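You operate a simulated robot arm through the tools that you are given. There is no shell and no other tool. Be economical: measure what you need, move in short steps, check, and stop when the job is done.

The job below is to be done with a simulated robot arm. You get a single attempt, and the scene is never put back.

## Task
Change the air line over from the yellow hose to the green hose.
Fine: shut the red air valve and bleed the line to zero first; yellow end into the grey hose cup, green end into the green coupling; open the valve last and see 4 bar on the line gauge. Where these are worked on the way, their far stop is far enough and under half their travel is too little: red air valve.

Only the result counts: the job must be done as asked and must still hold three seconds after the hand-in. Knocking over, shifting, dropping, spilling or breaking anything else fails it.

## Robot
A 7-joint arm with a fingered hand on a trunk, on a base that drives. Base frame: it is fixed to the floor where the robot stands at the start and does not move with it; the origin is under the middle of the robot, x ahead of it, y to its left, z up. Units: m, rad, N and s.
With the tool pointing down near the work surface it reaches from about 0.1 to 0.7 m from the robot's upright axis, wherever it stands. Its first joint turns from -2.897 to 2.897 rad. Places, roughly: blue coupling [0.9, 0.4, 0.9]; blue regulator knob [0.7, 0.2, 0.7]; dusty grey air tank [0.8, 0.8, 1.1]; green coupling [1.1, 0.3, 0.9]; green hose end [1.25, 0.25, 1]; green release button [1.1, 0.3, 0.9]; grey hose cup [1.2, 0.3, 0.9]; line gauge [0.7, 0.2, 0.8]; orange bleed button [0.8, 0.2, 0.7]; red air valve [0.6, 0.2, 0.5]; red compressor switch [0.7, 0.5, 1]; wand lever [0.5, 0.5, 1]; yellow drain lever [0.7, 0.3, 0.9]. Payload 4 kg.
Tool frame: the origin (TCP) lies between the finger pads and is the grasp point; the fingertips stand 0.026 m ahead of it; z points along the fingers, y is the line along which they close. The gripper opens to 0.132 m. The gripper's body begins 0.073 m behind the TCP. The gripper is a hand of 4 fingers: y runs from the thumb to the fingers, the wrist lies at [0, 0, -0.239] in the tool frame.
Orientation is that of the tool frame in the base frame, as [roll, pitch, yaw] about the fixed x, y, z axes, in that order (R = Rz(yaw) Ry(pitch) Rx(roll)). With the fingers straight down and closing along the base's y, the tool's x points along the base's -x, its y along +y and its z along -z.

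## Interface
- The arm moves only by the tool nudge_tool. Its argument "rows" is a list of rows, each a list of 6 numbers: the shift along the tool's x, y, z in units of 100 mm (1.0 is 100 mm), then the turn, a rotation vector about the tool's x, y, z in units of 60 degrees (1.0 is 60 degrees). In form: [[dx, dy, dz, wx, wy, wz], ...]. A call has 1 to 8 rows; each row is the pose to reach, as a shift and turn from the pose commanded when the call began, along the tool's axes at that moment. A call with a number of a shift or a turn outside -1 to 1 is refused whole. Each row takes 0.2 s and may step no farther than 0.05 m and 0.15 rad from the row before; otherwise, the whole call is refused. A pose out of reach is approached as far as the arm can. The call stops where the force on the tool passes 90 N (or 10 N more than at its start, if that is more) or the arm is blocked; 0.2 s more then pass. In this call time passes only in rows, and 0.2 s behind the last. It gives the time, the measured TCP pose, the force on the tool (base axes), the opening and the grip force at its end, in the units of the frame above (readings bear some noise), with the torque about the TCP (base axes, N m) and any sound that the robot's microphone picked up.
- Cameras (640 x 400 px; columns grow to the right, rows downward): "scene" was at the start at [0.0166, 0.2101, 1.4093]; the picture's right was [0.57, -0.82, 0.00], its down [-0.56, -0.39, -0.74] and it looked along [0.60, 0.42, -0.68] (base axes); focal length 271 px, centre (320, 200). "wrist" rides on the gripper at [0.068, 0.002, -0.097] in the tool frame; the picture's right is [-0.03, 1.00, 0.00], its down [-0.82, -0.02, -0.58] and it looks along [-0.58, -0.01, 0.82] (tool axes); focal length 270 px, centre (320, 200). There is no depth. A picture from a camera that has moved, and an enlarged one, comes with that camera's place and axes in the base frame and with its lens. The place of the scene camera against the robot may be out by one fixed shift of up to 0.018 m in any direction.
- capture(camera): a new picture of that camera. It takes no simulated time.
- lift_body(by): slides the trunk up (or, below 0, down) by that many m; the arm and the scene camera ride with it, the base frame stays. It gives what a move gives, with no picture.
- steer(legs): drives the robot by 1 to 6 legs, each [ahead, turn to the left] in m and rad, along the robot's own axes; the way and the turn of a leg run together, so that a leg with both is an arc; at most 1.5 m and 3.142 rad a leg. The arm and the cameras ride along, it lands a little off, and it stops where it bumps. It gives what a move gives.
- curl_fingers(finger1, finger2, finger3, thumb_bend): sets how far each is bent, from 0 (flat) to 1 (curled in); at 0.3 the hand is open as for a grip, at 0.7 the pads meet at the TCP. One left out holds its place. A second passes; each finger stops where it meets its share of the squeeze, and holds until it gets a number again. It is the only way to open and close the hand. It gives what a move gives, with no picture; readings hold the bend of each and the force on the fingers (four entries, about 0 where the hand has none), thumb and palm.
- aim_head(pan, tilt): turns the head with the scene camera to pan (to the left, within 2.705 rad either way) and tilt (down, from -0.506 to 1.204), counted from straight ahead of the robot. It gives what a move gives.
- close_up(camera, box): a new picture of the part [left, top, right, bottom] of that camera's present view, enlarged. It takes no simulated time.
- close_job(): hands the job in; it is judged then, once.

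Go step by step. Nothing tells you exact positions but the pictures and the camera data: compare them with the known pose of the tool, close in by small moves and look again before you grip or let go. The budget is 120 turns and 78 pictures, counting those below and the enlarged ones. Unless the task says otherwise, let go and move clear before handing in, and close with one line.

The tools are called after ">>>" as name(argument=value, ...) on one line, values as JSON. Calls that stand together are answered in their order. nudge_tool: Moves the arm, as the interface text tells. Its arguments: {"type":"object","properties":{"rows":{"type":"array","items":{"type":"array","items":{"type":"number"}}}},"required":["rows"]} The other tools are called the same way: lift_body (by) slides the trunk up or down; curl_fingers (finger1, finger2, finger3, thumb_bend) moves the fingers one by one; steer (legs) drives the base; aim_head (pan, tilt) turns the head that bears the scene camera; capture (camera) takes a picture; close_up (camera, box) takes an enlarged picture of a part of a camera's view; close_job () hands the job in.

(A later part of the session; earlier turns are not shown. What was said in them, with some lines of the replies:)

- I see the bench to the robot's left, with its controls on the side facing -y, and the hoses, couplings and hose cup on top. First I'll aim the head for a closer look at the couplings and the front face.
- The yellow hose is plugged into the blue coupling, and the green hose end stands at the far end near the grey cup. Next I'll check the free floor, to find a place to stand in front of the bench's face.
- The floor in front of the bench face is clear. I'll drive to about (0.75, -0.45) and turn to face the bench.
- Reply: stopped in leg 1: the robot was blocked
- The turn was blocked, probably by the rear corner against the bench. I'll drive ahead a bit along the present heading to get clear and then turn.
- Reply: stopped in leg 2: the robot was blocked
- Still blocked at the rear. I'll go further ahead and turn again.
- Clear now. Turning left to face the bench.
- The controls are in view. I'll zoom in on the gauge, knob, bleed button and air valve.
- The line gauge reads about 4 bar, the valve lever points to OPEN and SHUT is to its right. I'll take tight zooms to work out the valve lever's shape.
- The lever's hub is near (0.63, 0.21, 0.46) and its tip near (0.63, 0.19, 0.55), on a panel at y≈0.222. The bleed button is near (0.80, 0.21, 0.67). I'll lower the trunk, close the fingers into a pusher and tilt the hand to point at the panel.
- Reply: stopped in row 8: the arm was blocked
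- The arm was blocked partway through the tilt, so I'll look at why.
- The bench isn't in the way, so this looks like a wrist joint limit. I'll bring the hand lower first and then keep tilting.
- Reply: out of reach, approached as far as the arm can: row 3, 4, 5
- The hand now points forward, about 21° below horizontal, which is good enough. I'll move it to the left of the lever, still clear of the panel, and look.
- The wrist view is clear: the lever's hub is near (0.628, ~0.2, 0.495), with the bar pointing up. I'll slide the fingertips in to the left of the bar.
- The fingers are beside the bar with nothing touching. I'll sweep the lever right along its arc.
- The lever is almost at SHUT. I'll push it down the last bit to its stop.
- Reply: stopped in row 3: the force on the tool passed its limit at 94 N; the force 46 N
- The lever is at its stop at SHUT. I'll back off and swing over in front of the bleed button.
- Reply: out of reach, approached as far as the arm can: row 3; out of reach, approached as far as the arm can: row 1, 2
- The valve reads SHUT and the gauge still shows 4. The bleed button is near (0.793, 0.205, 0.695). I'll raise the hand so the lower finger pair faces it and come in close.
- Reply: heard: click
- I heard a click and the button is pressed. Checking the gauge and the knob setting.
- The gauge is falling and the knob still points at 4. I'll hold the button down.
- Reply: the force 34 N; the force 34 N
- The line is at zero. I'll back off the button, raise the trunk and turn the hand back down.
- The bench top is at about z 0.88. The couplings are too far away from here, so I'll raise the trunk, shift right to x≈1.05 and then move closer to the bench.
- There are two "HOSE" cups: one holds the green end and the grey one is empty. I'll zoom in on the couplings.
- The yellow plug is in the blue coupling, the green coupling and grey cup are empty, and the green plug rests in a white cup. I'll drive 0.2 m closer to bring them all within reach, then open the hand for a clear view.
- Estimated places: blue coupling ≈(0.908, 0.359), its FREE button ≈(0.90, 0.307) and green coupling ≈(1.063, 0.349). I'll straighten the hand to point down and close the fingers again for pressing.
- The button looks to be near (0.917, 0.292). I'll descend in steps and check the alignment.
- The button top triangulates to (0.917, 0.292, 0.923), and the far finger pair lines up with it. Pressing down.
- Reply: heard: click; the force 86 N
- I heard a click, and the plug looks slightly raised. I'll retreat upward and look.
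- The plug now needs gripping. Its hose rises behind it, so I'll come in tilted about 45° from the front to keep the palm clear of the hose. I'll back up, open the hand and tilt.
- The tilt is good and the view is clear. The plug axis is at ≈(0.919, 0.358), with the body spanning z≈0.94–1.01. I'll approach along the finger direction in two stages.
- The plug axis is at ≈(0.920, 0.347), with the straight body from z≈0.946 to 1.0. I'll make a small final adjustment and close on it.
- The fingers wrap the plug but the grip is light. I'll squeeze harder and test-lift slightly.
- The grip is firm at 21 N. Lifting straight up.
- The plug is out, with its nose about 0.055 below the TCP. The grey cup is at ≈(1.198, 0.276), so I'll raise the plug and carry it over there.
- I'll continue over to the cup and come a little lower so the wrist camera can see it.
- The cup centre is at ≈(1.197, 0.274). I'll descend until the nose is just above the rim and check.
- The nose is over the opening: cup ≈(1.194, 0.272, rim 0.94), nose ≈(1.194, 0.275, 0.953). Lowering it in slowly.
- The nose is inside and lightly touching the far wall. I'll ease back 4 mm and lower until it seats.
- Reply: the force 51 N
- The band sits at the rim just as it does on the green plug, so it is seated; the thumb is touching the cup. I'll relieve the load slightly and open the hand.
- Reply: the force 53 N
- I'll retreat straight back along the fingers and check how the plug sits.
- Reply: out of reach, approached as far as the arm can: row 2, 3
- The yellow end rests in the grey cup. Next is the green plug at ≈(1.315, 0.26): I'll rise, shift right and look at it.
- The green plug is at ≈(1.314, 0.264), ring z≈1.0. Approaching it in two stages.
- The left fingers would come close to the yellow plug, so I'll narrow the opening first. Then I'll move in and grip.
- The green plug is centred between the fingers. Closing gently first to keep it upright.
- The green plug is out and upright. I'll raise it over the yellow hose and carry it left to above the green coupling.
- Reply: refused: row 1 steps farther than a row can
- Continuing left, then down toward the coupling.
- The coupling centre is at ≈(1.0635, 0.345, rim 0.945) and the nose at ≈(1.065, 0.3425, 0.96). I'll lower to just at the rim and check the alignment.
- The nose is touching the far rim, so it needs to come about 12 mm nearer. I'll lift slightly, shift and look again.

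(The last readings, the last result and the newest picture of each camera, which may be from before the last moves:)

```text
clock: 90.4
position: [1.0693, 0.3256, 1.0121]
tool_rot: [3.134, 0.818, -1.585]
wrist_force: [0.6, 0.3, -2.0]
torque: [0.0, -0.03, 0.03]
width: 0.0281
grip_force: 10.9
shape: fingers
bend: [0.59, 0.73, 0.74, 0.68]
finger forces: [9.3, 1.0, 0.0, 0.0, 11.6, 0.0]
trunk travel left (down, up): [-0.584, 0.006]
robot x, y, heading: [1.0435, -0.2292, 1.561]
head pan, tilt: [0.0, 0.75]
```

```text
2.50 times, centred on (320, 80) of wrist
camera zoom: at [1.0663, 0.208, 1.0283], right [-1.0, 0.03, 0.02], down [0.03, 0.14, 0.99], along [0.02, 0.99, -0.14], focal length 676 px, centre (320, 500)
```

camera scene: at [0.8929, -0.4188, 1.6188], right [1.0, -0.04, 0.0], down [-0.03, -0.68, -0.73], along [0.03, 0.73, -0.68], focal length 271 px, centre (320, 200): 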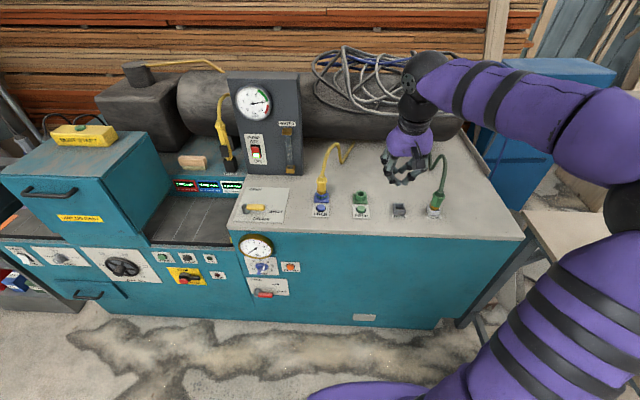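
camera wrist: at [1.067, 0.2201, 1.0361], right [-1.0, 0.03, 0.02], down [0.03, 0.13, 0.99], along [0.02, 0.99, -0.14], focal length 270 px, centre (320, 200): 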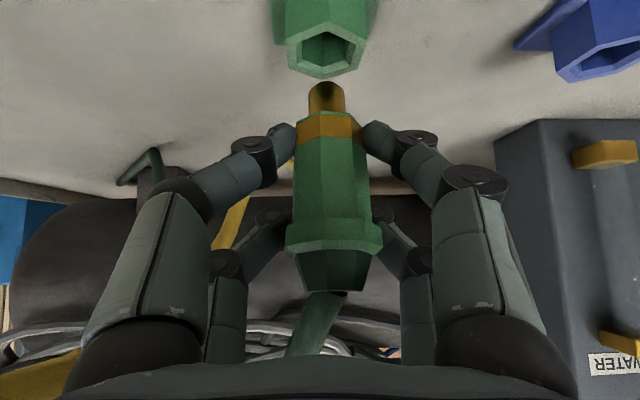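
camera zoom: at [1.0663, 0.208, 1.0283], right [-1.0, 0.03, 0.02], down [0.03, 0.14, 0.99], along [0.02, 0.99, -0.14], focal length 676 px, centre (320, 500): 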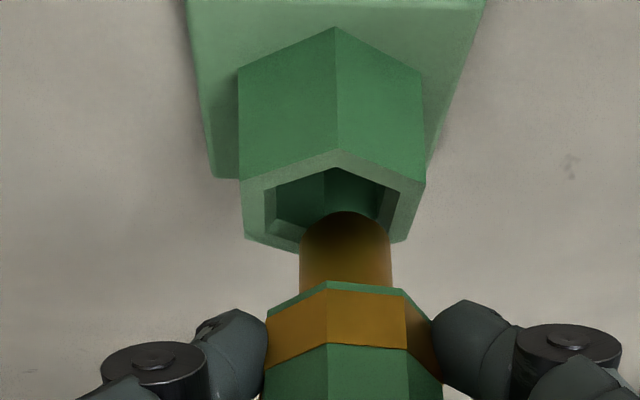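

Alignment is good now. I'll nudge 2 mm to +x and lower the nose into the socket gently.

>>> nudge_tool(rows=[[0.03, -0.02, 0.028, 0, 0, 0], [0.073, -0.02, 0.068, 0, 0, 0], [0.11, -0.02, 0.1, 0, 0, 0]])

>>> close_up(camera="wrist", box=[220, 0, 420, 200])

```text
clock: 91.2
position: [1.0723, 0.3253, 0.9976]
tool_rot: [3.133, 0.818, -1.586]
wrist_force: [0.7, -1.4, -0.8]
torque: [-0.06, -0.05, 0.0]
width: 0.0278
grip_force: 10.7
shape: fingers
bend: [0.59, 0.73, 0.74, 0.68]
finger forces: [9.2, 1.2, 0.0, 0.0, 12.2, 0.0]
trunk travel left (down, up): [-0.584, 0.006]
robot x, y, heading: [1.0434, -0.2303, 1.565]
head pan, tilt: [0.0, 0.75]
```

```text
2.00 times, centred on (320, 100) of wrist
camera zoom: at [1.0681, 0.2083, 1.0141], right [-1.0, 0.03, 0.02], down [0.03, 0.14, 0.99], along [0.02, 0.99, -0.14], focal length 541 px, centre (320, 400)
```

zoom: 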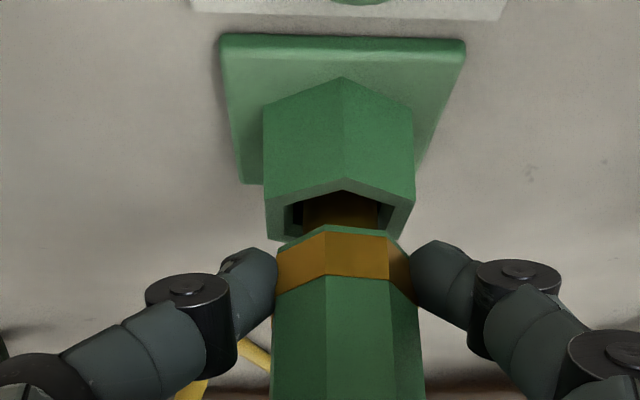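

The nose is in the socket. Pushing down to seat it and listening for a click.

>>> nudge_tool(rows=[[0.04, 0, 0.025, 0, 0, 0], [0.075, 0, 0.06, 0, 0, 0], [0.1, 0, 0.085, 0, 0, 0], [0.13, 0, 0.11, 0, 0, 0]])

>>> close_up(camera="wrist", box=[220, 0, 420, 200])

```text
clock: 92.2
position: [1.0727, 0.3258, 0.9835]
tool_rot: [3.139, 0.828, -1.584]
wrist_force: [1.3, 6.5, 32.2]
torque: [0.18, -0.04, -0.05]
width: 0.0276
grip_force: 20.9
shape: fingers
bend: [0.6, 0.73, 0.74, 0.67]
finger forces: [9.4, 16.3, 0.0, 0.0, 16.3, 0.0]
trunk travel left (down, up): [-0.584, 0.006]
robot x, y, heading: [1.0469, -0.2321, 1.562]
head pan, tilt: [0.0, 0.75]
```

```text
2.00 times, centred on (320, 100) of wrist
camera zoom: at [1.0687, 0.208, 0.9997], right [-1.0, 0.03, 0.02], down [0.02, 0.13, 0.99], along [0.02, 0.99, -0.13], focal length 541 px, centre (320, 400)
```

zoom: 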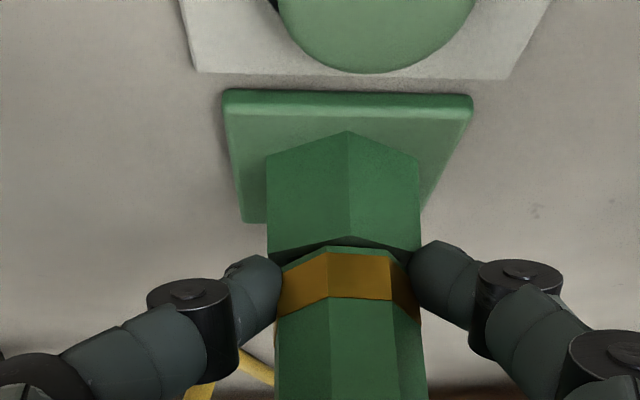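

It is nearly flush at 32 N with no click yet. I'll firm the grip and push further.

>>> curl_fingers(finger1=0.8, finger2=0.85, finger3=0.85, thumb_bend=0.8)

>>> nudge_tool(rows=[[0.03, 0, 0.028, 0, 0, 0], [0.06, 0, 0.055, 0, 0, 0], [0.09, 0, 0.085, 0, 0, 0], [0.12, 0, 0.11, 0, 0, 0]])

>>> close_up(camera="wrist", box=[220, 0, 420, 200])

```text
clock: 93.2
position: [1.0736, 0.3272, 0.9821]
tool_rot: [3.133, 0.824, -1.589]
wrist_force: [8.4, 17.5, 25.5]
torque: [0.26, 0.07, -0.05]
width: 0.0274
grip_force: 27.6
shape: fingers
bend: [0.62, 0.75, 0.76, 0.64]
finger forces: [9.0, 18.0, 11.0, 0.1, 17.6, 0.1]
trunk travel left (down, up): [-0.584, 0.006]
robot x, y, heading: [1.0434, -0.2333, 1.564]
head pan, tilt: [0.0, 0.75]
```

```text
clock: 94.2
position: [1.0764, 0.3291, 0.9745]
tool_rot: [-3.136, 0.846, -1.583]
wrist_force: [17.3, 10.5, 74.1]
torque: [0.1, -0.33, -0.14]
width: 0.0289
grip_force: 48.7
shape: fingers
bend: [0.62, 0.75, 0.77, 0.76]
finger forces: [10.2, 17.9, 22.3, 0.1, 47.4, 0.1]
trunk travel left (down, up): [-0.584, 0.006]
robot x, y, heading: [1.039, -0.2312, 1.565]
head pan, tilt: [0.0, 0.75]
```

```text
2.00 times, centred on (320, 100) of wrist
camera zoom: at [1.0717, 0.2108, 0.9874], right [-1.0, 0.03, 0.02], down [0.02, 0.11, 0.99], along [0.03, 0.99, -0.11], focal length 541 px, centre (320, 400)
```

zoom: 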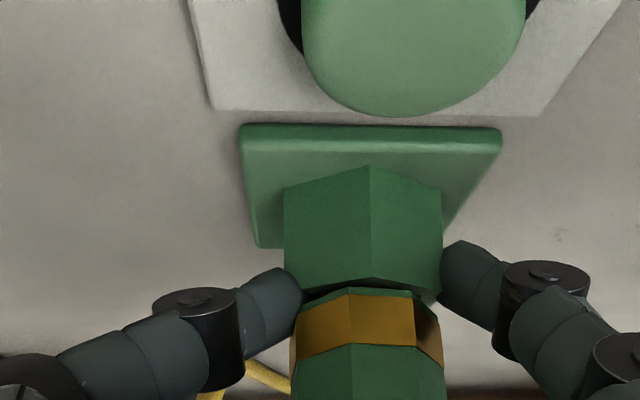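

There is no click, and the fingertips seem to be bearing on the coupling. I'll release, let the plug right itself and look before regripping higher.

>>> curl_fingers(finger1=0.45, finger2=0.45, finger3=0.45, thumb_bend=0.45)

>>> nudge_tool(rows=[[-0.1, 0, -0.1, 0, 0, 0]])

>>> capture(camera="wrist")

```text
clock: 95.2
position: [1.0719, 0.3249, 0.9643]
tool_rot: [3.131, 0.819, -1.586]
wrist_force: [-0.1, 0.2, 0.0]
torque: [-0.01, 0.01, -0.02]
width: 0.0823
grip_force: 0.0
shape: fingers
bend: [0.45, 0.45, 0.45, 0.45]
finger forces: [0.1, 0.0, 0.1, 0.0, 0.0, 0.0]
trunk travel left (down, up): [-0.584, 0.006]
robot x, y, heading: [1.0399, -0.2315, 1.567]
head pan, tilt: [0.0, 0.75]
```

```text
clock: 95.6
position: [1.0722, 0.3227, 0.9781]
tool_rot: [3.133, 0.819, -1.589]
wrist_force: [0.9, 0.1, 0.5]
torque: [-0.03, 0.01, -0.02]
width: 0.0825
grip_force: 0.1
shape: fingers
bend: [0.45, 0.45, 0.45, 0.45]
finger forces: [0.0, 0.0, 0.0, 0.0, 0.0, 0.0]
trunk travel left (down, up): [-0.584, 0.006]
robot x, y, heading: [1.0412, -0.2318, 1.562]
head pan, tilt: [0.0, 0.75]
```

```text
13 pictures are left
camera wrist: at [1.0692, 0.2051, 0.995], right [-1.0, 0.03, 0.02], down [0.03, 0.14, 0.99], along [0.02, 0.99, -0.14], focal length 270 px, centre (320, 200)
```

wrist: 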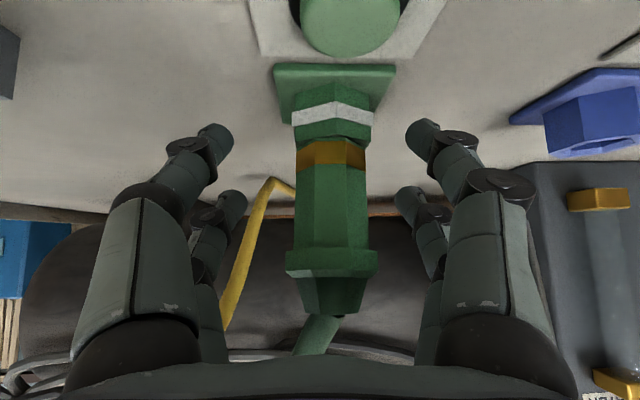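

A white stripe has appeared around the green coupling, which may be a lock mark like the stripe the blue one had. Zooming in.

>>> close_up(camera="wrist", box=[260, 40, 410, 190])

```text
2.67 times, centred on (335, 115) of wrist
camera zoom: at [1.0692, 0.2051, 0.995], right [-1.0, 0.03, 0.02], down [0.03, 0.14, 0.99], along [0.02, 0.99, -0.14], focal length 721 px, centre (280, 427)
```

zoom: 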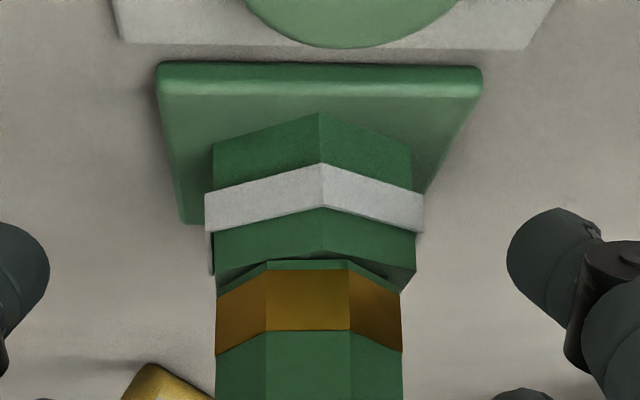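

A collar has appeared, which suggests it is locked. I'll do a gentle tug test to confirm before pressurising.

>>> curl_fingers(finger1=0.7, finger2=0.72, finger3=0.72, thumb_bend=0.7)

>>> nudge_tool(rows=[[-0.02, 0, -0.02, 0, 0, 0], [-0.04, 0, -0.04, 0, 0, 0]])

>>> close_up(camera="wrist", box=[260, 40, 410, 190])

```text
clock: 96.6
position: [1.0713, 0.3229, 0.9786]
tool_rot: [3.133, 0.819, -1.587]
wrist_force: [-3.9, 1.5, -0.9]
torque: [-0.11, 0.06, 0.07]
width: 0.0316
grip_force: 11.2
shape: fingers
bend: [0.57, 0.67, 0.7, 0.67]
finger forces: [7.6, 6.0, 2.7, 0.1, 6.3, 0.0]
trunk travel left (down, up): [-0.584, 0.006]
robot x, y, heading: [1.0446, -0.232, 1.569]
head pan, tilt: [0.0, 0.75]
```

```text
clock: 97.2
position: [1.0709, 0.3235, 0.9839]
tool_rot: [3.134, 0.822, -1.587]
wrist_force: [-0.4, -4.3, 1.4]
torque: [-0.1, 0.13, 0.07]
width: 0.0249
grip_force: 9.7
shape: fingers
bend: [0.59, 0.69, 0.71, 0.68]
finger forces: [6.5, 3.9, 2.5, 0.0, 6.2, 0.0]
trunk travel left (down, up): [-0.584, 0.006]
robot x, y, heading: [1.0424, -0.2308, 1.565]
head pan, tilt: [0.0, 0.75]
```

```text
2.67 times, centred on (335, 115) of wrist
camera zoom: at [1.0687, 0.2053, 1.0012], right [-1.0, 0.03, 0.02], down [0.03, 0.13, 0.99], along [0.02, 0.99, -0.13], focal length 721 px, centre (280, 427)
```

zoom: 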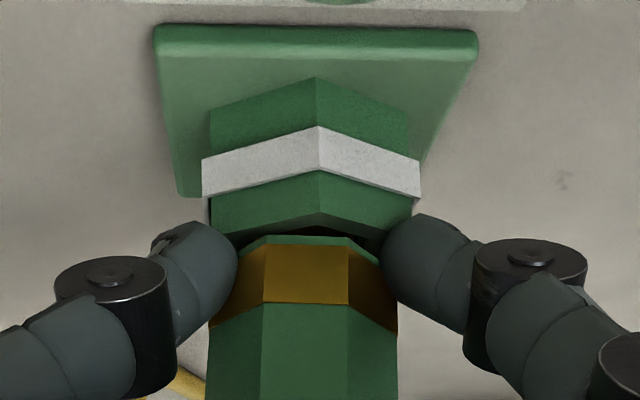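

The collar persists and the reading is ambiguous. I'll tug a little more.

>>> nudge_tool(rows=[[-0.04, 0, -0.037, 0, 0, 0], [-0.08, 0, -0.075, 0, 0, 0]])

>>> close_up(camera="wrist", box=[240, 40, 410, 210])

```text
clock: 97.8
position: [1.0722, 0.3228, 0.9943]
tool_rot: [3.133, 0.819, -1.585]
wrist_force: [-0.7, -2.1, -2.5]
torque: [-0.14, 0.06, 0.04]
width: 0.0244
grip_force: 8.8
shape: fingers
bend: [0.59, 0.69, 0.71, 0.68]
finger forces: [5.3, 3.8, 2.8, 0.0, 6.7, 0.0]
trunk travel left (down, up): [-0.584, 0.006]
robot x, y, heading: [1.0449, -0.2342, 1.568]
head pan, tilt: [0.0, 0.75]
```

```text
2.35 times, centred on (325, 125) of wrist
camera zoom: at [1.0692, 0.2058, 1.0115], right [-1.0, 0.03, 0.02], down [0.03, 0.14, 0.99], along [0.02, 0.99, -0.14], focal length 636 px, centre (308, 376)
```

zoom: 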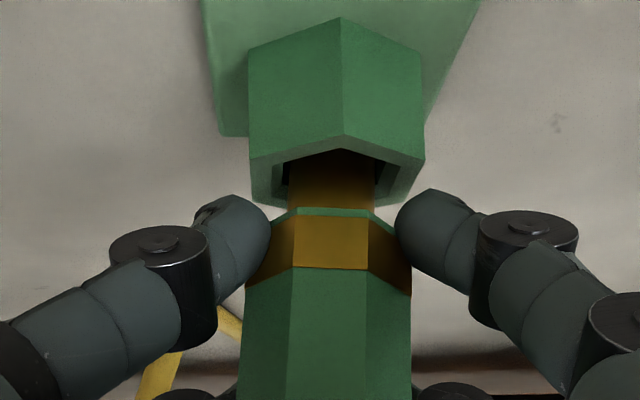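

It came back out and the collar vanished, so a white collar means seated but not latched; the locked blue coupling had a green stripe. It needs a firmer axial push, so I'll re-seat the plug, open, and move the hand up to press on the plug's shoulder.

>>> nudge_tool(rows=[[0.05, 0, 0.047, 0, 0, 0], [0.11, 0, 0.1, 0, 0, 0], [0.13, 0, 0.12, 0, 0, 0]])

>>> curl_fingers(finger1=0.43, finger2=0.43, finger3=0.43, thumb_bend=0.43)

>>> nudge_tool(rows=[[-0.29, 0, -0.27, 0, 0, 0], [-0.58, 0.03, -0.5, 0, 0, 0], [-0.62, 0.03, -0.45, 0, 0, 0]])

>>> capture(camera="wrist")

```text
clock: 98.6
position: [1.0713, 0.3238, 0.9814]
tool_rot: [3.139, 0.831, -1.583]
wrist_force: [-2.5, -3.2, 37.6]
torque: [0.09, 0.76, 0.0]
width: 0.0243
grip_force: 24.6
shape: fingers
bend: [0.66, 0.69, 0.71, 0.68]
finger forces: [32.0, 4.7, 3.9, 0.0, 8.6, 0.0]
trunk travel left (down, up): [-0.584, 0.006]
robot x, y, heading: [1.0415, -0.2337, 1.567]
head pan, tilt: [0.0, 0.75]
```

```text
clock: 99.6
position: [1.0723, 0.3229, 0.9776]
tool_rot: [3.133, 0.819, -1.587]
wrist_force: [-0.7, 0.7, 0.9]
torque: [-0.02, 0.01, -0.01]
width: 0.0895
grip_force: 0.1
shape: fingers
bend: [0.43, 0.43, 0.43, 0.43]
finger forces: [0.0, 0.0, 0.0, 0.1, 0.0, 0.1]
trunk travel left (down, up): [-0.584, 0.006]
robot x, y, heading: [1.0416, -0.2316, 1.567]
head pan, tilt: [0.0, 0.75]
```

```text
clock: 100.4
position: [1.0684, 0.3324, 1.0527]
tool_rot: [3.132, 0.82, -1.586]
wrist_force: [0.4, 0.0, 0.3]
torque: [-0.01, 0.0, 0.01]
width: 0.0891
grip_force: 0.0
shape: fingers
bend: [0.43, 0.43, 0.43, 0.43]
finger forces: [0.0, 0.0, 0.0, 0.0, 0.0, 0.1]
trunk travel left (down, up): [-0.584, 0.006]
robot x, y, heading: [1.0448, -0.2304, 1.565]
head pan, tilt: [0.0, 0.75]
```

```text
9 pictures are left
camera wrist: at [1.0657, 0.2145, 1.0694], right [-1.0, 0.03, 0.02], down [0.03, 0.14, 0.99], along [0.02, 0.99, -0.14], focal length 270 px, centre (320, 200)
```

wrist: 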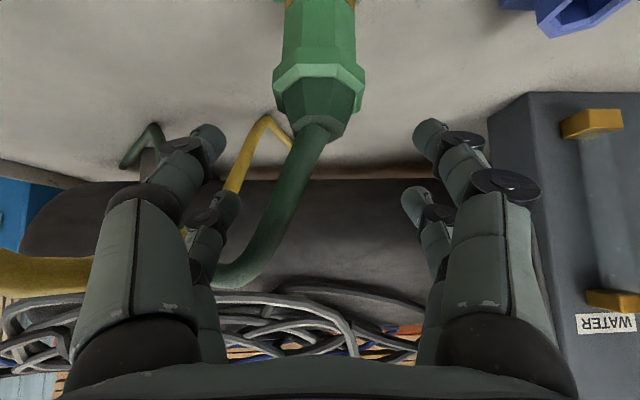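

The fingers straddle the plug's neck. I'll drop 10 mm, close around the cone above the ring, and press down.

>>> nudge_tool(rows=[[0.075, 0, 0.07, 0, 0, 0]])

>>> curl_fingers(finger1=0.72, finger2=0.72, finger3=0.72, thumb_bend=0.72)

>>> capture(camera="wrist")

```text
clock: 100.8
position: [1.0689, 0.3329, 1.0412]
tool_rot: [3.133, 0.816, -1.586]
wrist_force: [0.3, -0.5, 0.4]
torque: [0.0, 0.0, 0.02]
width: 0.0893
grip_force: 0.1
shape: fingers
bend: [0.43, 0.43, 0.43, 0.43]
finger forces: [0.0, 0.0, 0.0, 0.0, 0.1, 0.0]
trunk travel left (down, up): [-0.584, 0.006]
robot x, y, heading: [1.0416, -0.2303, 1.562]
head pan, tilt: [0.0, 0.75]
```

```text
clock: 101.8
position: [1.0687, 0.3332, 1.043]
tool_rot: [3.136, 0.821, -1.587]
wrist_force: [0.9, 6.2, 6.3]
torque: [0.24, -0.02, -0.07]
width: 0.022
grip_force: 7.7
shape: fingers
bend: [0.61, 0.71, 0.71, 0.68]
finger forces: [8.1, 0.0, 0.0, 0.1, 8.4, 0.1]
trunk travel left (down, up): [-0.584, 0.006]
robot x, y, heading: [1.0412, -0.2331, 1.566]
head pan, tilt: [0.0, 0.75]
```

```text
8 pictures are left
camera wrist: at [1.066, 0.2156, 1.0592], right [-1.0, 0.03, 0.02], down [0.03, 0.13, 0.99], along [0.02, 0.99, -0.13], focal length 270 px, centre (320, 200)
```

wrist: 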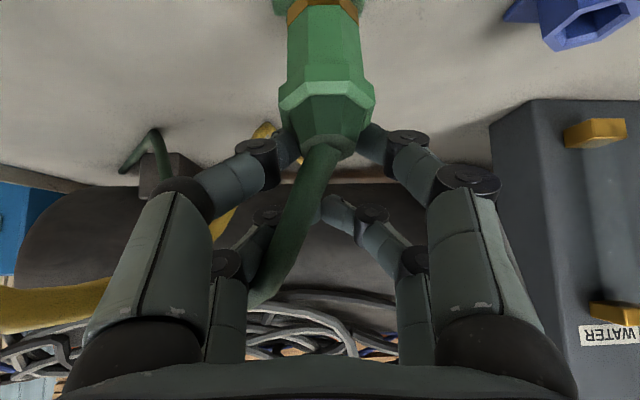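

The fingers hold the cone just above the ring. Pressing straight down.

>>> nudge_tool(rows=[[0.03, 0, 0.027, 0, 0, 0], [0.06, 0, 0.055, 0, 0, 0], [0.09, 0, 0.082, 0, 0, 0], [0.12, 0, 0.11, 0, 0, 0], [0.15, 0, 0.137, 0, 0, 0], [0.18, 0, 0.164, 0, 0, 0]])

```text
clock: 103.2
position: [1.0694, 0.3343, 1.021]
tool_rot: [3.131, 0.822, -1.59]
wrist_force: [2.1, 16.6, 20.8]
torque: [0.43, 0.12, -0.15]
width: 0.0217
grip_force: 12.7
shape: fingers
bend: [0.62, 0.71, 0.71, 0.68]
finger forces: [14.2, 0.1, 0.0, 0.0, 11.9, 0.1]
trunk travel left (down, up): [-0.584, 0.006]
robot x, y, heading: [1.0413, -0.2344, 1.561]
head pan, tilt: [0.0, 0.75]
```

The force is building. Pressing further.

>>> nudge_tool(rows=[[0.03, 0, 0.027, 0, 0, 0], [0.06, 0, 0.055, 0, 0, 0], [0.09, 0, 0.082, 0, 0, 0], [0.12, 0, 0.11, 0, 0, 0]])

>>> capture(camera="wrist")

```text
clock: 104.2
position: [1.0679, 0.3332, 1.0038]
tool_rot: [3.135, 0.823, -1.585]
wrist_force: [2.3, 13.0, 23.3]
torque: [0.37, -0.11, 0.14]
width: 0.0268
grip_force: 14.5
shape: fingers
bend: [0.61, 0.71, 0.71, 0.67]
finger forces: [9.1, 0.0, 0.0, 0.0, 18.9, 0.0]
trunk travel left (down, up): [-0.584, 0.006]
robot x, y, heading: [1.0391, -0.2325, 1.564]
head pan, tilt: [0.0, 0.75]
```

```text
7 pictures are left
camera wrist: at [1.0661, 0.2155, 1.0204], right [-1.0, 0.03, 0.02], down [0.03, 0.13, 0.99], along [0.02, 0.99, -0.13], focal length 270 px, centre (320, 200)
```

wrist: 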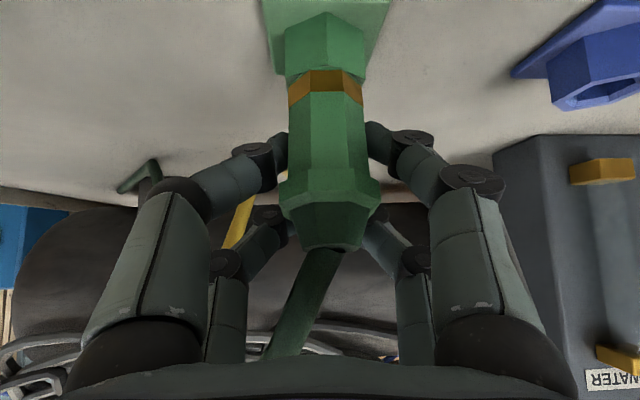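

The fingers slid over the ring and now hold the body high up, well clear of the coupling. I'll squeeze hard here and push down.

>>> curl_fingers(finger1=1.0, finger2=1.0, finger3=1.0, thumb_bend=1.0)

>>> nudge_tool(rows=[[0.03, 0, 0.027, 0, 0, 0], [0.06, 0, 0.055, 0, 0, 0], [0.09, 0, 0.082, 0, 0, 0]])

```text
clock: 105.2
position: [1.0687, 0.333, 1.0007]
tool_rot: [3.132, 0.817, -1.588]
wrist_force: [8.9, 6.8, -5.4]
torque: [0.14, -0.25, 0.05]
width: 0.0275
grip_force: 13.2
shape: fingers
bend: [0.59, 0.74, 0.75, 0.59]
finger forces: [8.1, 1.0, 0.0, 0.0, 17.5, 0.1]
trunk travel left (down, up): [-0.584, 0.006]
robot x, y, heading: [1.047, -0.2302, 1.568]
head pan, tilt: [0.0, 0.75]
```

```text
clock: 106.0
position: [1.0709, 0.3338, 0.9965]
tool_rot: [3.136, 0.83, -1.587]
wrist_force: [11.1, 9.0, 36.8]
torque: [0.01, -0.12, -0.13]
width: 0.0271
grip_force: 23.1
shape: fingers
bend: [0.59, 0.75, 0.76, 0.58]
finger forces: [9.0, 10.2, 0.0, 0.0, 26.6, 0.0]
trunk travel left (down, up): [-0.584, 0.006]
robot x, y, heading: [1.0441, -0.23, 1.568]
head pan, tilt: [0.0, 0.75]
```

It holds at 37 N with some side load. I'll centre it a little (+x, +y) and push harder.

>>> nudge_tool(rows=[[-0.014, -0.025, 0.015, 0, 0, 0], [0.02, -0.025, 0.045, 0, 0, 0], [0.05, -0.025, 0.075, 0, 0, 0], [0.08, -0.025, 0.1, 0, 0, 0], [0.11, -0.025, 0.13, 0, 0, 0]])

>>> close_up(camera="wrist", box=[230, 0, 430, 200])

```text
clock: 107.2
position: [1.0735, 0.3334, 0.9784]
tool_rot: [3.14, 0.831, -1.587]
wrist_force: [17.6, -0.6, 50.7]
torque: [-0.09, -0.64, -0.03]
width: 0.0283
grip_force: 32.9
shape: fingers
bend: [0.59, 0.75, 0.79, 0.74]
finger forces: [10.7, 5.0, 0.0, 0.0, 49.9, 0.0]
trunk travel left (down, up): [-0.584, 0.006]
robot x, y, heading: [1.0448, -0.231, 1.566]
head pan, tilt: [0.0, 0.75]
```

```text
2.00 times, centred on (330, 100) of wrist
camera zoom: at [1.0707, 0.2161, 0.9938], right [-1.0, 0.03, 0.02], down [0.02, 0.12, 0.99], along [0.03, 0.99, -0.12], focal length 541 px, centre (300, 400)
```

zoom: 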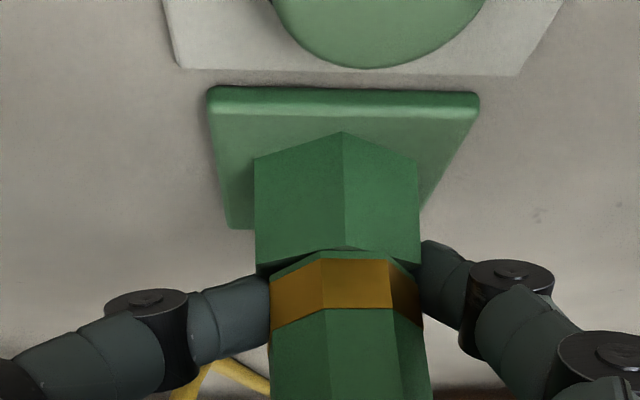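

It slipped again with no stripe while held. Last time the stripe showed after I let go, so I'll open the hand, ease off and look.

>>> curl_fingers(finger1=0.43, finger2=0.43, finger3=0.43, thumb_bend=0.43)

>>> nudge_tool(rows=[[-0.05, 0, -0.05, 0, 0, 0], [-0.1, 0, -0.1, 0, 0, 0]])

>>> capture(camera="wrist")

```text
clock: 108.2
position: [1.0679, 0.3324, 0.9776]
tool_rot: [3.132, 0.827, -1.584]
wrist_force: [-2.3, -3.7, 48.3]
torque: [0.06, -0.63, -0.12]
width: 0.055
grip_force: 23.9
shape: fingers
bend: [0.43, 0.43, 0.43, 0.5]
finger forces: [0.0, 0.0, 0.0, 0.0, 48.7, 0.0]
trunk travel left (down, up): [-0.584, 0.006]
robot x, y, heading: [1.0425, -0.2334, 1.572]
head pan, tilt: [0.0, 0.75]
```

```text
clock: 108.8
position: [1.0708, 0.3309, 0.9852]
tool_rot: [3.129, 0.813, -1.591]
wrist_force: [-0.5, 0.1, -0.4]
torque: [0.05, -0.02, -0.03]
width: 0.0895
grip_force: 0.0
shape: fingers
bend: [0.43, 0.43, 0.43, 0.43]
finger forces: [0.0, 0.0, 0.0, 0.0, 0.1, 0.1]
trunk travel left (down, up): [-0.584, 0.006]
robot x, y, heading: [1.0425, -0.2304, 1.566]
head pan, tilt: [0.0, 0.75]
```

```text
5 pictures are left
camera wrist: at [1.0676, 0.2143, 1.0025], right [-1.0, 0.03, 0.03], down [0.03, 0.14, 0.99], along [0.03, 0.99, -0.14], focal length 270 px, centre (320, 200)
```

wrist: 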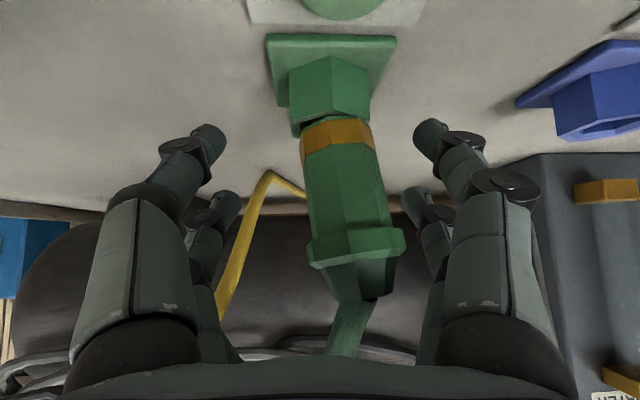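

The plug is leaning and only partly in. I'll recentre, take it gently so it stands upright, and seat it lightly; then I'll push on its top with closed fingers.

>>> nudge_tool(rows=[[0.034, 0.02, -0.036, 0, 0, 0]])

>>> curl_fingers(finger1=0.72, finger2=0.75, finger3=0.75, thumb_bend=0.72)

>>> nudge_tool(rows=[[0.02, 0, 0.02, 0, 0, 0], [0.04, 0, 0.04, 0, 0, 0], [0.06, 0, 0.055, 0, 0, 0]])

```text
clock: 109.2
position: [1.0689, 0.329, 0.9875]
tool_rot: [3.131, 0.817, -1.589]
wrist_force: [-0.2, 0.2, -0.5]
torque: [0.0, 0.01, 0.01]
width: 0.0895
grip_force: 0.0
shape: fingers
bend: [0.43, 0.43, 0.43, 0.43]
finger forces: [0.0, 0.1, 0.0, 0.1, 0.0, 0.0]
trunk travel left (down, up): [-0.584, 0.006]
robot x, y, heading: [1.0439, -0.2302, 1.569]
head pan, tilt: [0.0, 0.75]
```

```text
clock: 110.2
position: [1.0684, 0.3293, 0.9869]
tool_rot: [3.132, 0.819, -1.588]
wrist_force: [0.0, -2.6, -0.9]
torque: [-0.13, -0.02, 0.05]
width: 0.0283
grip_force: 9.6
shape: fingers
bend: [0.61, 0.73, 0.74, 0.67]
finger forces: [7.2, 0.9, 0.0, 0.1, 10.1, 0.1]
trunk travel left (down, up): [-0.584, 0.006]
robot x, y, heading: [1.0387, -0.2328, 1.564]
head pan, tilt: [0.0, 0.75]
```

```text
clock: 111.0
position: [1.0681, 0.3296, 0.9821]
tool_rot: [3.133, 0.826, -1.587]
wrist_force: [3.4, -1.3, 20.5]
torque: [0.03, -0.1, -0.1]
width: 0.0277
grip_force: 15.0
shape: fingers
bend: [0.62, 0.73, 0.74, 0.68]
finger forces: [9.1, 7.1, 0.0, 0.0, 14.4, 0.0]
trunk travel left (down, up): [-0.584, 0.006]
robot x, y, heading: [1.0408, -0.2301, 1.571]
head pan, tilt: [0.0, 0.75]
```

Side loads are small now. Pushing a bit further with this upright grip.

>>> nudge_tool(rows=[[0.03, 0, 0.028, 0, 0, 0], [0.06, 0, 0.055, 0, 0, 0], [0.08, 0, 0.075, 0, 0, 0], [0.1, 0, 0.092, 0, 0, 0]])

```text
clock: 112.0
position: [1.0695, 0.3303, 0.9684]
tool_rot: [3.135, 0.826, -1.586]
wrist_force: [4.0, 14.0, 34.9]
torque: [0.28, -0.13, -0.08]
width: 0.0314
grip_force: 24.3
shape: fingers
bend: [0.61, 0.73, 0.74, 0.67]
finger forces: [8.9, 16.5, 7.5, 0.0, 15.5, 0.0]
trunk travel left (down, up): [-0.584, 0.006]
robot x, y, heading: [1.0466, -0.231, 1.566]
head pan, tilt: [0.0, 0.75]
```

It moved deeper with modest finger loads. Now I'll open, rise above the plug and close the fingers to push on its top.

>>> curl_fingers(finger1=0.43, finger2=0.43, finger3=0.43, thumb_bend=0.43)

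>>> nudge_tool(rows=[[-0.3, 0.01, -0.28, 0, 0, 0], [-0.6, 0.02, -0.56, 0, 0, 0], [-0.8, 0.02, -0.75, 0, 0, 0]])

>>> capture(camera="wrist")

```text
clock: 113.0
position: [1.0679, 0.3281, 0.9655]
tool_rot: [3.133, 0.817, -1.586]
wrist_force: [0.2, 0.7, 0.1]
torque: [0.0, -0.05, 0.0]
width: 0.0891
grip_force: 0.1
shape: fingers
bend: [0.43, 0.43, 0.43, 0.43]
finger forces: [0.0, 0.0, 0.0, 0.1, 0.0, 0.1]
trunk travel left (down, up): [-0.584, 0.006]
robot x, y, heading: [1.0464, -0.2347, 1.566]
head pan, tilt: [0.0, 0.75]
```

```text
clock: 113.8
position: [1.0676, 0.3294, 1.0759]
tool_rot: [3.132, 0.818, -1.586]
wrist_force: [1.0, 0.0, 0.1]
torque: [0.02, 0.0, 0.0]
width: 0.089
grip_force: 0.0
shape: fingers
bend: [0.43, 0.43, 0.43, 0.43]
finger forces: [0.0, 0.0, 0.1, 0.0, 0.0, 0.0]
trunk travel left (down, up): [-0.584, 0.006]
robot x, y, heading: [1.0415, -0.2302, 1.565]
head pan, tilt: [0.0, 0.75]
```

```text
4 pictures are left
camera wrist: at [1.0645, 0.2122, 1.0924], right [-1.0, 0.03, 0.02], down [0.03, 0.14, 0.99], along [0.02, 0.99, -0.14], focal length 270 px, centre (320, 200)
```

wrist: 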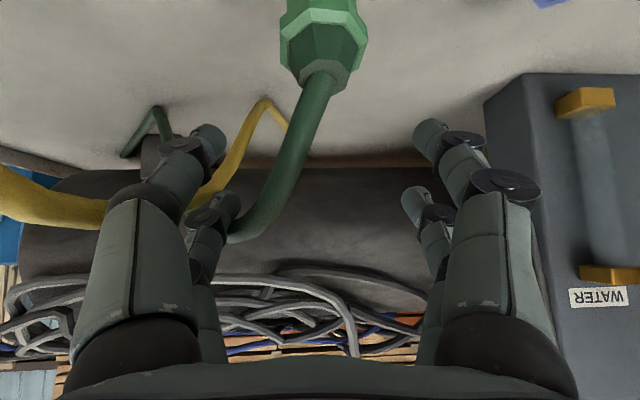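

The plug now stands upright and deeper. I'll close the fingers and press on its top end.

>>> curl_fingers(finger1=0.7, finger2=0.7, finger3=0.7, thumb_bend=0.7)

>>> nudge_tool(rows=[[0.07, 0.025, 0.07, 0, 0, 0], [0.12, 0.025, 0.11, 0, 0, 0], [0.15, 0.025, 0.14, 0, 0, 0], [0.18, 0.025, 0.17, 0, 0, 0], [0.21, 0.025, 0.2, 0, 0, 0], [0.24, 0.025, 0.23, 0, 0, 0]])

```text
clock: 114.8
position: [1.0681, 0.33, 1.0738]
tool_rot: [3.133, 0.818, -1.588]
wrist_force: [-0.5, 0.1, 0.0]
torque: [-0.02, 0.01, -0.02]
width: 0.0013
grip_force: 0.0
shape: fingers
bend: [0.7, 0.7, 0.7, 0.7]
finger forces: [0.0, 0.1, 0.0, 0.0, 0.0, 0.0]
trunk travel left (down, up): [-0.584, 0.006]
robot x, y, heading: [1.0384, -0.2319, 1.566]
head pan, tilt: [0.0, 0.75]
```

```text
clock: 116.2
position: [1.0646, 0.3331, 1.0492]
tool_rot: [3.137, 0.834, -1.581]
wrist_force: [0.1, 11.0, 54.9]
torque: [0.31, 0.23, -0.13]
width: 0.0073
grip_force: 24.3
shape: fingers
bend: [0.71, 0.7, 0.7, 0.71]
finger forces: [31.8, 0.0, 0.1, 0.1, 17.0, 0.0]
trunk travel left (down, up): [-0.584, 0.006]
robot x, y, heading: [1.0394, -0.2346, 1.567]
head pan, tilt: [0.0, 0.75]
```

The fingers bear on the plug top at 55 N. Pressing up to about 85 N.

>>> nudge_tool(rows=[[0.02, 0, 0.018, 0, 0, 0], [0.04, 0, 0.035, 0, 0, 0], [0.055, 0, 0.05, 0, 0, 0], [0.07, 0, 0.065, 0, 0, 0]])

```text
clock: 117.2
position: [1.0627, 0.3335, 1.0447]
tool_rot: [3.138, 0.846, -1.58]
wrist_force: [-1.0, 12.9, 82.3]
torque: [0.38, 0.41, -0.17]
width: 0.0114
grip_force: 35.4
shape: fingers
bend: [0.73, 0.7, 0.7, 0.7]
finger forces: [48.1, 0.0, 0.1, 0.1, 23.2, 0.1]
trunk travel left (down, up): [-0.584, 0.006]
robot x, y, heading: [1.0432, -0.2328, 1.566]
head pan, tilt: [0.0, 0.75]
```

Full push applied. I'll lift clear and check the coupling's stripe with the scene camera.

>>> nudge_tool(rows=[[-0.3, 0, -0.28, 0, 0, 0], [-0.65, 0, -0.6, 0, 0, 0], [-0.97, 0, -0.9, 0, 0, 0]])

>>> nudge_tool(rows=[[-0.3, 0, -0.28, 0, 0, 0], [-0.45, 0, -0.42, 0, 0, 0]])

>>> close_up(camera="scene", box=[310, 190, 470, 290])

```text
clock: 118.0
position: [1.0717, 0.3301, 1.1657]
tool_rot: [3.139, 0.823, -1.58]
wrist_force: [0.9, -0.8, -0.7]
torque: [0.03, 0.06, 0.06]
width: 0.0012
grip_force: 0.0
shape: fingers
bend: [0.7, 0.7, 0.7, 0.7]
finger forces: [0.0, 0.0, 0.0, 0.0, 0.0, 0.0]
trunk travel left (down, up): [-0.584, 0.006]
robot x, y, heading: [1.0455, -0.2294, 1.565]
head pan, tilt: [0.0, 0.75]
```

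```text
clock: 118.6
position: [1.0684, 0.3283, 1.2284]
tool_rot: [3.134, 0.819, -1.589]
wrist_force: [1.0, -0.4, 0.3]
torque: [0.0, 0.04, 0.0]
width: 0.0014
grip_force: 0.2
shape: fingers
bend: [0.7, 0.7, 0.7, 0.7]
finger forces: [0.0, 0.0, 0.0, 0.0, 0.1, 0.0]
trunk travel left (down, up): [-0.584, 0.006]
robot x, y, heading: [1.0397, -0.2337, 1.565]
head pan, tilt: [0.0, 0.75]
```

```text
4.00 times, centred on (390, 240) of scene
camera zoom: at [0.8972, -0.2229, 1.6189], right [1.0, -0.01, 0.0], down [0.0, -0.68, -0.73], along [0.0, 0.73, -0.68], focal length 1083 px, centre (40, 40)
```

zoom: 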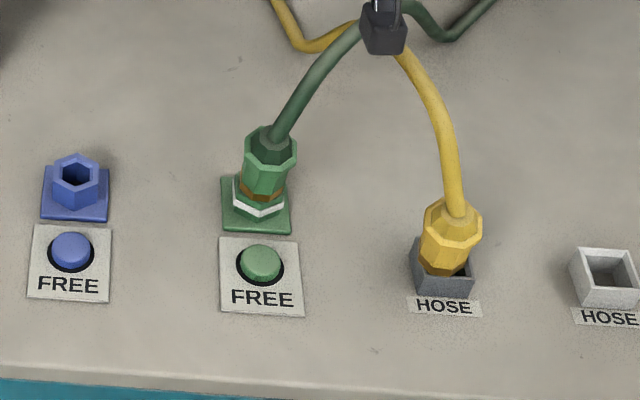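

The yellow sits in its cup and the green plug is fully seated with its collar showing, as the blue one had at the start. Now I'll back off and drive to the valve.

>>> steer(legs=[[-0.2, 0], [0, -1.57], [-0.3, 0], [0, 1.57]])

>>> lift_body(by=-0.55)

```text
clock: 130.4
position: [0.7563, 0.1318, 1.2264]
tool_rot: [3.134, 0.818, -1.568]
wrist_force: [-0.2, 1.3, -0.2]
torque: [-0.02, -0.02, 0.0]
width: 0.0014
grip_force: 0.1
shape: fingers
bend: [0.7, 0.7, 0.7, 0.7]
finger forces: [0.0, 0.0, 0.1, 0.0, 0.0, 0.0]
trunk travel left (down, up): [-0.584, 0.006]
robot x, y, heading: [0.7442, -0.4278, 1.588]
head pan, tilt: [0.0, 0.75]
```

```text
refused: -0.55 is not a number from -0.4 to 0.4
```

The trunk moves at most 0.4 at a time, so I'll pull the hand back a little and lower in two steps.

>>> nudge_tool(rows=[[0.2, 0, -0.22, 0, 0, 0]])

>>> lift_body(by=-0.3)

>>> lift_body(by=-0.25)

```text
clock: 130.8
position: [0.7571, 0.1033, 1.2295]
tool_rot: [3.132, 0.819, -1.568]
wrist_force: [-0.2, -0.6, 0.3]
torque: [0.01, 0.01, 0.02]
width: 0.0012
grip_force: 0.1
shape: fingers
bend: [0.7, 0.7, 0.7, 0.7]
finger forces: [0.1, 0.0, 0.0, 0.0, 0.0, 0.0]
trunk travel left (down, up): [-0.584, 0.006]
robot x, y, heading: [0.7454, -0.4259, 1.586]
head pan, tilt: [0.0, 0.75]
```

```text
clock: 133.8
position: [0.7567, 0.1033, 0.9284]
tool_rot: [3.133, 0.818, -1.568]
wrist_force: [-0.4, 0.5, 0.4]
torque: [-0.03, 0.02, -0.01]
width: 0.0017
grip_force: 0.1
shape: fingers
bend: [0.7, 0.7, 0.7, 0.7]
finger forces: [0.0, 0.1, 0.0, 0.0, 0.0, 0.0]
trunk travel left (down, up): [-0.284, 0.306]
robot x, y, heading: [0.7454, -0.4294, 1.586]
head pan, tilt: [0.0, 0.75]
```

```text
clock: 136.4
position: [0.7572, 0.1032, 0.6795]
tool_rot: [3.133, 0.819, -1.568]
wrist_force: [0.7, 0.0, 0.2]
torque: [0.03, 0.0, -0.02]
width: 0.0011
grip_force: 0.1
shape: fingers
bend: [0.7, 0.7, 0.7, 0.7]
finger forces: [0.0, 0.1, 0.0, 0.0, 0.1, 0.0]
trunk travel left (down, up): [-0.034, 0.556]
robot x, y, heading: [0.7451, -0.4283, 1.585]
head pan, tilt: [0.0, 0.75]
```

I'll descend in front of the panel, then tilt the hand closer to horizontal below lever height.

>>> nudge_tool(rows=[[0.32, 0, 0.3, 0, 0, 0], [0.64, 0.1, 0.6, 0, 0, 0], [0.95, 0.4, 0.89, 0, 0, 0], [0.95, 0.6, 0.89, 0, 0, 0]])

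>>> nudge_tool(rows=[[0.3, 0, 0.28, 0, -0.12, 0], [0.58, 0, 0.55, 0, -0.24, 0], [0.66, 0, 0.62, 0, -0.36, 0]])

```text
refused: row 3 steps farther than a row can; nothing moved
```

```text
clock: 137.2
position: [0.7578, 0.1115, 0.5919]
tool_rot: [3.119, 1.195, -1.581]
wrist_force: [0.7, 0.3, 0.8]
torque: [0.0, 0.01, -0.02]
width: 0.001
grip_force: 0.0
shape: fingers
bend: [0.7, 0.7, 0.7, 0.7]
finger forces: [0.0, 0.0, 0.1, 0.0, 0.1, 0.0]
out of reach, approached as far as the arm can: row 3
trunk travel left (down, up): [-0.034, 0.556]
robot x, y, heading: [0.7449, -0.4315, 1.584]
head pan, tilt: [0.0, 0.75]
```

Continuing down and left, to below the shut lever.

>>> nudge_tool(rows=[[0.42, 0.1, 0.165, 0, 0, 0], [0.837, 0.3, 0.33, 0, 0, 0]])

>>> nudge_tool(rows=[[0.24, 0.27, 0.09, 0, 0, 0], [0.465, 0.55, 0.18, 0, 0, 0]])

>>> capture(camera="wrist")

```text
clock: 137.8
position: [0.7261, 0.1276, 0.5005]
tool_rot: [3.124, 1.197, -1.576]
wrist_force: [0.5, -0.4, -0.1]
torque: [-0.03, -0.01, 0.03]
width: 0.0011
grip_force: 0.1
shape: fingers
bend: [0.7, 0.7, 0.7, 0.7]
finger forces: [0.1, 0.0, 0.0, 0.0, 0.0, 0.1]
out of reach, approached as far as the arm can: row 1, 2
trunk travel left (down, up): [-0.034, 0.556]
robot x, y, heading: [0.7441, -0.4286, 1.581]
head pan, tilt: [0.0, 0.75]
```

```text
clock: 138.4
position: [0.6697, 0.1279, 0.452]
tool_rot: [3.126, 1.198, -1.579]
wrist_force: [0.5, -0.2, -0.5]
torque: [0.03, -0.01, 0.03]
width: 0.001
grip_force: 0.0
shape: fingers
bend: [0.7, 0.7, 0.7, 0.7]
finger forces: [0.0, 0.0, 0.0, 0.0, 0.0, 0.1]
trunk travel left (down, up): [-0.034, 0.556]
robot x, y, heading: [0.7428, -0.4293, 1.584]
head pan, tilt: [0.0, 0.75]
```

```text
2 pictures are left
camera wrist: at [0.6683, 0.013, 0.4239], right [-1.0, 0.0, 0.03], down [0.03, -0.24, 0.97], along [0.01, 0.97, 0.24], focal length 270 px, centre (320, 200)
```

wrist: 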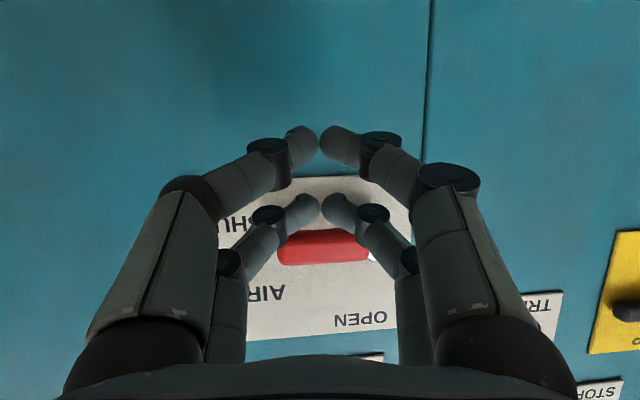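

The lever lies just above the fingertips, tip near x=0.698. I'll move in under it and push it up, then left along its arc to OPEN.

>>> nudge_tool(rows=[[-0.1, 0, 0.26, 0, 0, 0], [-0.202, 0, 0.512, 0, 0, 0], [-0.416, -0.1, 0.428, 0, 0, 0], [-0.648, -0.18, 0.336, 0, 0, 0], [-0.881, -0.15, 0.244, 0, 0, 0]])

>>> nudge_tool(rows=[[-0.21, 0.13, -0.08, 0, 0, 0], [-0.26, 0.3, -0.1, 0, 0, 0], [-0.26, 0.45, -0.1, 0, 0, 0]])

```text
clock: 139.6
position: [0.6849, 0.1827, 0.5273]
tool_rot: [3.123, 1.195, -1.577]
wrist_force: [0.4, -18.8, -4.3]
torque: [0.1, 0.01, 0.08]
width: 0.0013
grip_force: 11.8
shape: fingers
bend: [0.7, 0.71, 0.72, 0.7]
finger forces: [0.0, 12.7, 11.7, 0.1, 0.0, 0.1]
trunk travel left (down, up): [-0.034, 0.556]
robot x, y, heading: [0.7488, -0.429, 1.585]
head pan, tilt: [0.0, 0.75]
```

```text
clock: 140.4
position: [0.6447, 0.1793, 0.5532]
tool_rot: [3.127, 1.192, -1.583]
wrist_force: [32.7, -49.1, -2.5]
torque: [-0.09, -0.08, -1.04]
width: 0.0002
grip_force: 35.1
shape: fingers
bend: [0.73, 0.72, 0.7, 0.66]
finger forces: [35.3, 9.5, 24.1, 0.1, 0.1, 0.0]
trunk travel left (down, up): [-0.034, 0.556]
robot x, y, heading: [0.7446, -0.4282, 1.586]
head pan, tilt: [0.0, 0.75]
```

It's resisting at about x=0.645, likely the OPEN stop. I'll give a small extra push left with less panel contact, then back off.

>>> nudge_tool(rows=[[0.015, 0.04, -0.05, 0, 0, 0], [0.015, 0.08, -0.05, 0, 0, 0]])

>>> nudge_tool(rows=[[0.05, -0.15, -0.2, 0, 0, 0], [0.15, -0.2, -0.6, 0, 0, 0]])

>>> aim_head(pan=0.0, tilt=0.75)

```text
clock: 141.0
position: [0.6319, 0.1764, 0.5567]
tool_rot: [3.126, 1.201, -1.578]
wrist_force: [22.5, -26.4, 10.2]
torque: [-0.03, -0.34, -0.38]
width: 0.0028
grip_force: 32.0
shape: fingers
bend: [0.76, 0.73, 0.65, 0.66]
finger forces: [37.1, 26.9, 0.0, 0.1, 0.1, 0.0]
trunk travel left (down, up): [-0.034, 0.556]
robot x, y, heading: [0.7442, -0.4286, 1.589]
head pan, tilt: [0.0, 0.75]
```

```text
clock: 141.6
position: [0.6527, 0.1176, 0.5604]
tool_rot: [3.123, 1.197, -1.576]
wrist_force: [-0.5, -0.4, -0.4]
torque: [0.02, 0.01, -0.01]
width: 0.0006
grip_force: 0.1
shape: fingers
bend: [0.7, 0.7, 0.7, 0.7]
finger forces: [0.0, 0.0, 0.0, 0.1, 0.0, 0.0]
trunk travel left (down, up): [-0.034, 0.556]
robot x, y, heading: [0.7453, -0.4291, 1.586]
head pan, tilt: [0.0, 0.75]
```

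```text
clock: 142.2
position: [0.6533, 0.1176, 0.5617]
tool_rot: [3.124, 1.194, -1.576]
wrist_force: [-0.7, -0.7, -0.1]
torque: [0.0, 0.0, 0.0]
width: 0.0007
grip_force: 0.1
shape: fingers
bend: [0.7, 0.7, 0.7, 0.7]
finger forces: [0.1, 0.0, 0.0, 0.0, 0.0, 0.0]
trunk travel left (down, up): [-0.034, 0.556]
robot x, y, heading: [0.7445, -0.4288, 1.587]
head pan, tilt: [0.0, 0.75]
```

Moving the hand aside for a clear look at the gauge and lever.

>>> nudge_tool(rows=[[0, -0.45, -0.05, 0, 0, 0], [-0.3, -0.75, -0.1, 0, 0, 0], [-0.6, -0.98, -0.22, 0, 0, 0]])

>>> nudge_tool(rows=[[0, -0.45, 0, 0, 0, 0], [0, -0.8, 0, 0, 0, 0]])

>>> close_up(camera="scene", box=[280, 20, 440, 200])

```text
clock: 143.0
position: [0.7504, 0.1182, 0.6227]
tool_rot: [3.128, 1.196, -1.573]
wrist_force: [-1.3, 0.4, 0.1]
torque: [0.04, 0.0, -0.03]
width: 0.0013
grip_force: 0.1
shape: fingers
bend: [0.7, 0.7, 0.7, 0.7]
finger forces: [0.0, 0.0, 0.1, 0.0, 0.0, 0.0]
out of reach, approached as far as the arm can: row 1
trunk travel left (down, up): [-0.034, 0.556]
robot x, y, heading: [0.7443, -0.4312, 1.588]
head pan, tilt: [0.0, 0.75]
```

```text
clock: 143.6
position: [0.8307, 0.1187, 0.6227]
tool_rot: [3.129, 1.196, -1.573]
wrist_force: [0.2, -0.7, 0.5]
torque: [-0.01, -0.01, -0.02]
width: 0.0011
grip_force: 0.1
shape: fingers
bend: [0.7, 0.7, 0.7, 0.7]
finger forces: [0.0, 0.0, 0.0, 0.1, 0.0, 0.0]
trunk travel left (down, up): [-0.034, 0.556]
robot x, y, heading: [0.7447, -0.4308, 1.585]
head pan, tilt: [0.0, 0.75]
```

```text
2.22 times, centred on (360, 110) of scene
camera zoom: at [0.5979, -0.4231, 1.0688], right [1.0, 0.01, 0.0], down [0.01, -0.68, -0.73], along [-0.01, 0.73, -0.68], focal length 602 px, centre (231, 400)
```

zoom: 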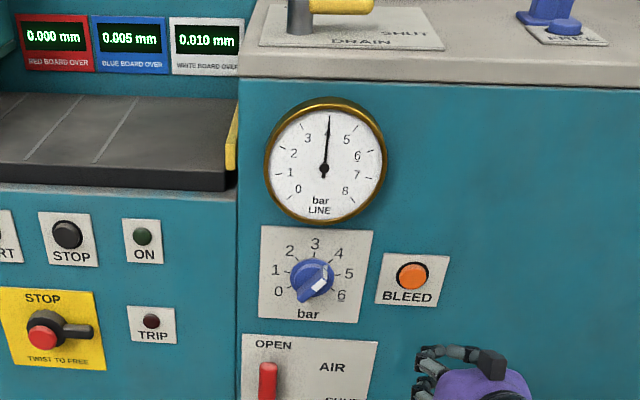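

The gauge shows 4 bar, the valve lever is at OPEN and the knob is untouched. I'll use the last picture to check both hoses.

>>> aim_head(pan=-0.6, tilt=0.35)

>>> capture(camera="scene")

```text
clock: 144.6
position: [0.8309, 0.1198, 0.6221]
tool_rot: [3.126, 1.195, -1.577]
wrist_force: [0.1, -0.1, -0.3]
torque: [0.0, -0.03, -0.03]
width: 0.0011
grip_force: 0.1
shape: fingers
bend: [0.7, 0.7, 0.7, 0.7]
finger forces: [0.0, 0.0, 0.1, 0.1, 0.1, 0.0]
trunk travel left (down, up): [-0.034, 0.556]
robot x, y, heading: [0.7444, -0.4286, 1.582]
head pan, tilt: [-0.6, 0.351]
```

```text
0 pictures are left
camera scene: at [0.6508, -0.4284, 1.1044], right [0.83, -0.55, 0.0], down [-0.19, -0.29, -0.94], along [0.52, 0.78, -0.34], focal length 271 px, centre (320, 200)
```

scene: 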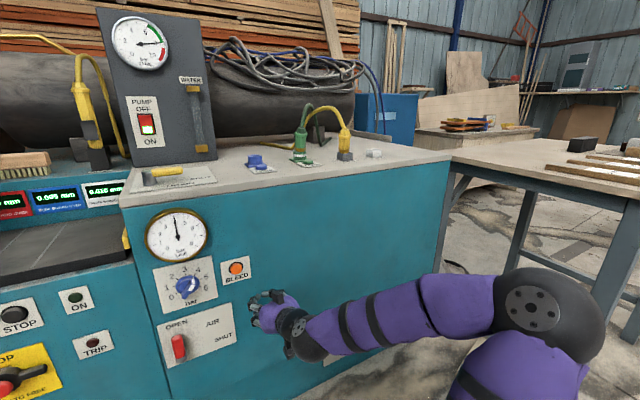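

Green is plugged into the green coupling, yellow stands in the grey cup, the valve is open and the line gauge holds at 4 bar. The hand is clear, so I'm handing in.

>>> close_job()

```text
The job is handed in.
```

The air line is changed over to the green hose: the valve was shut and the line bled to zero first, and with the valve open again the line gauge holds at about 4 bar. The yellow end leans in the grey cup. The green coupling shows its collar, but I never heard it click home, and an earlier seating that also showed the collar pulled out under a light tug. I pushed it in again at about 82 N and did not tug it after that.
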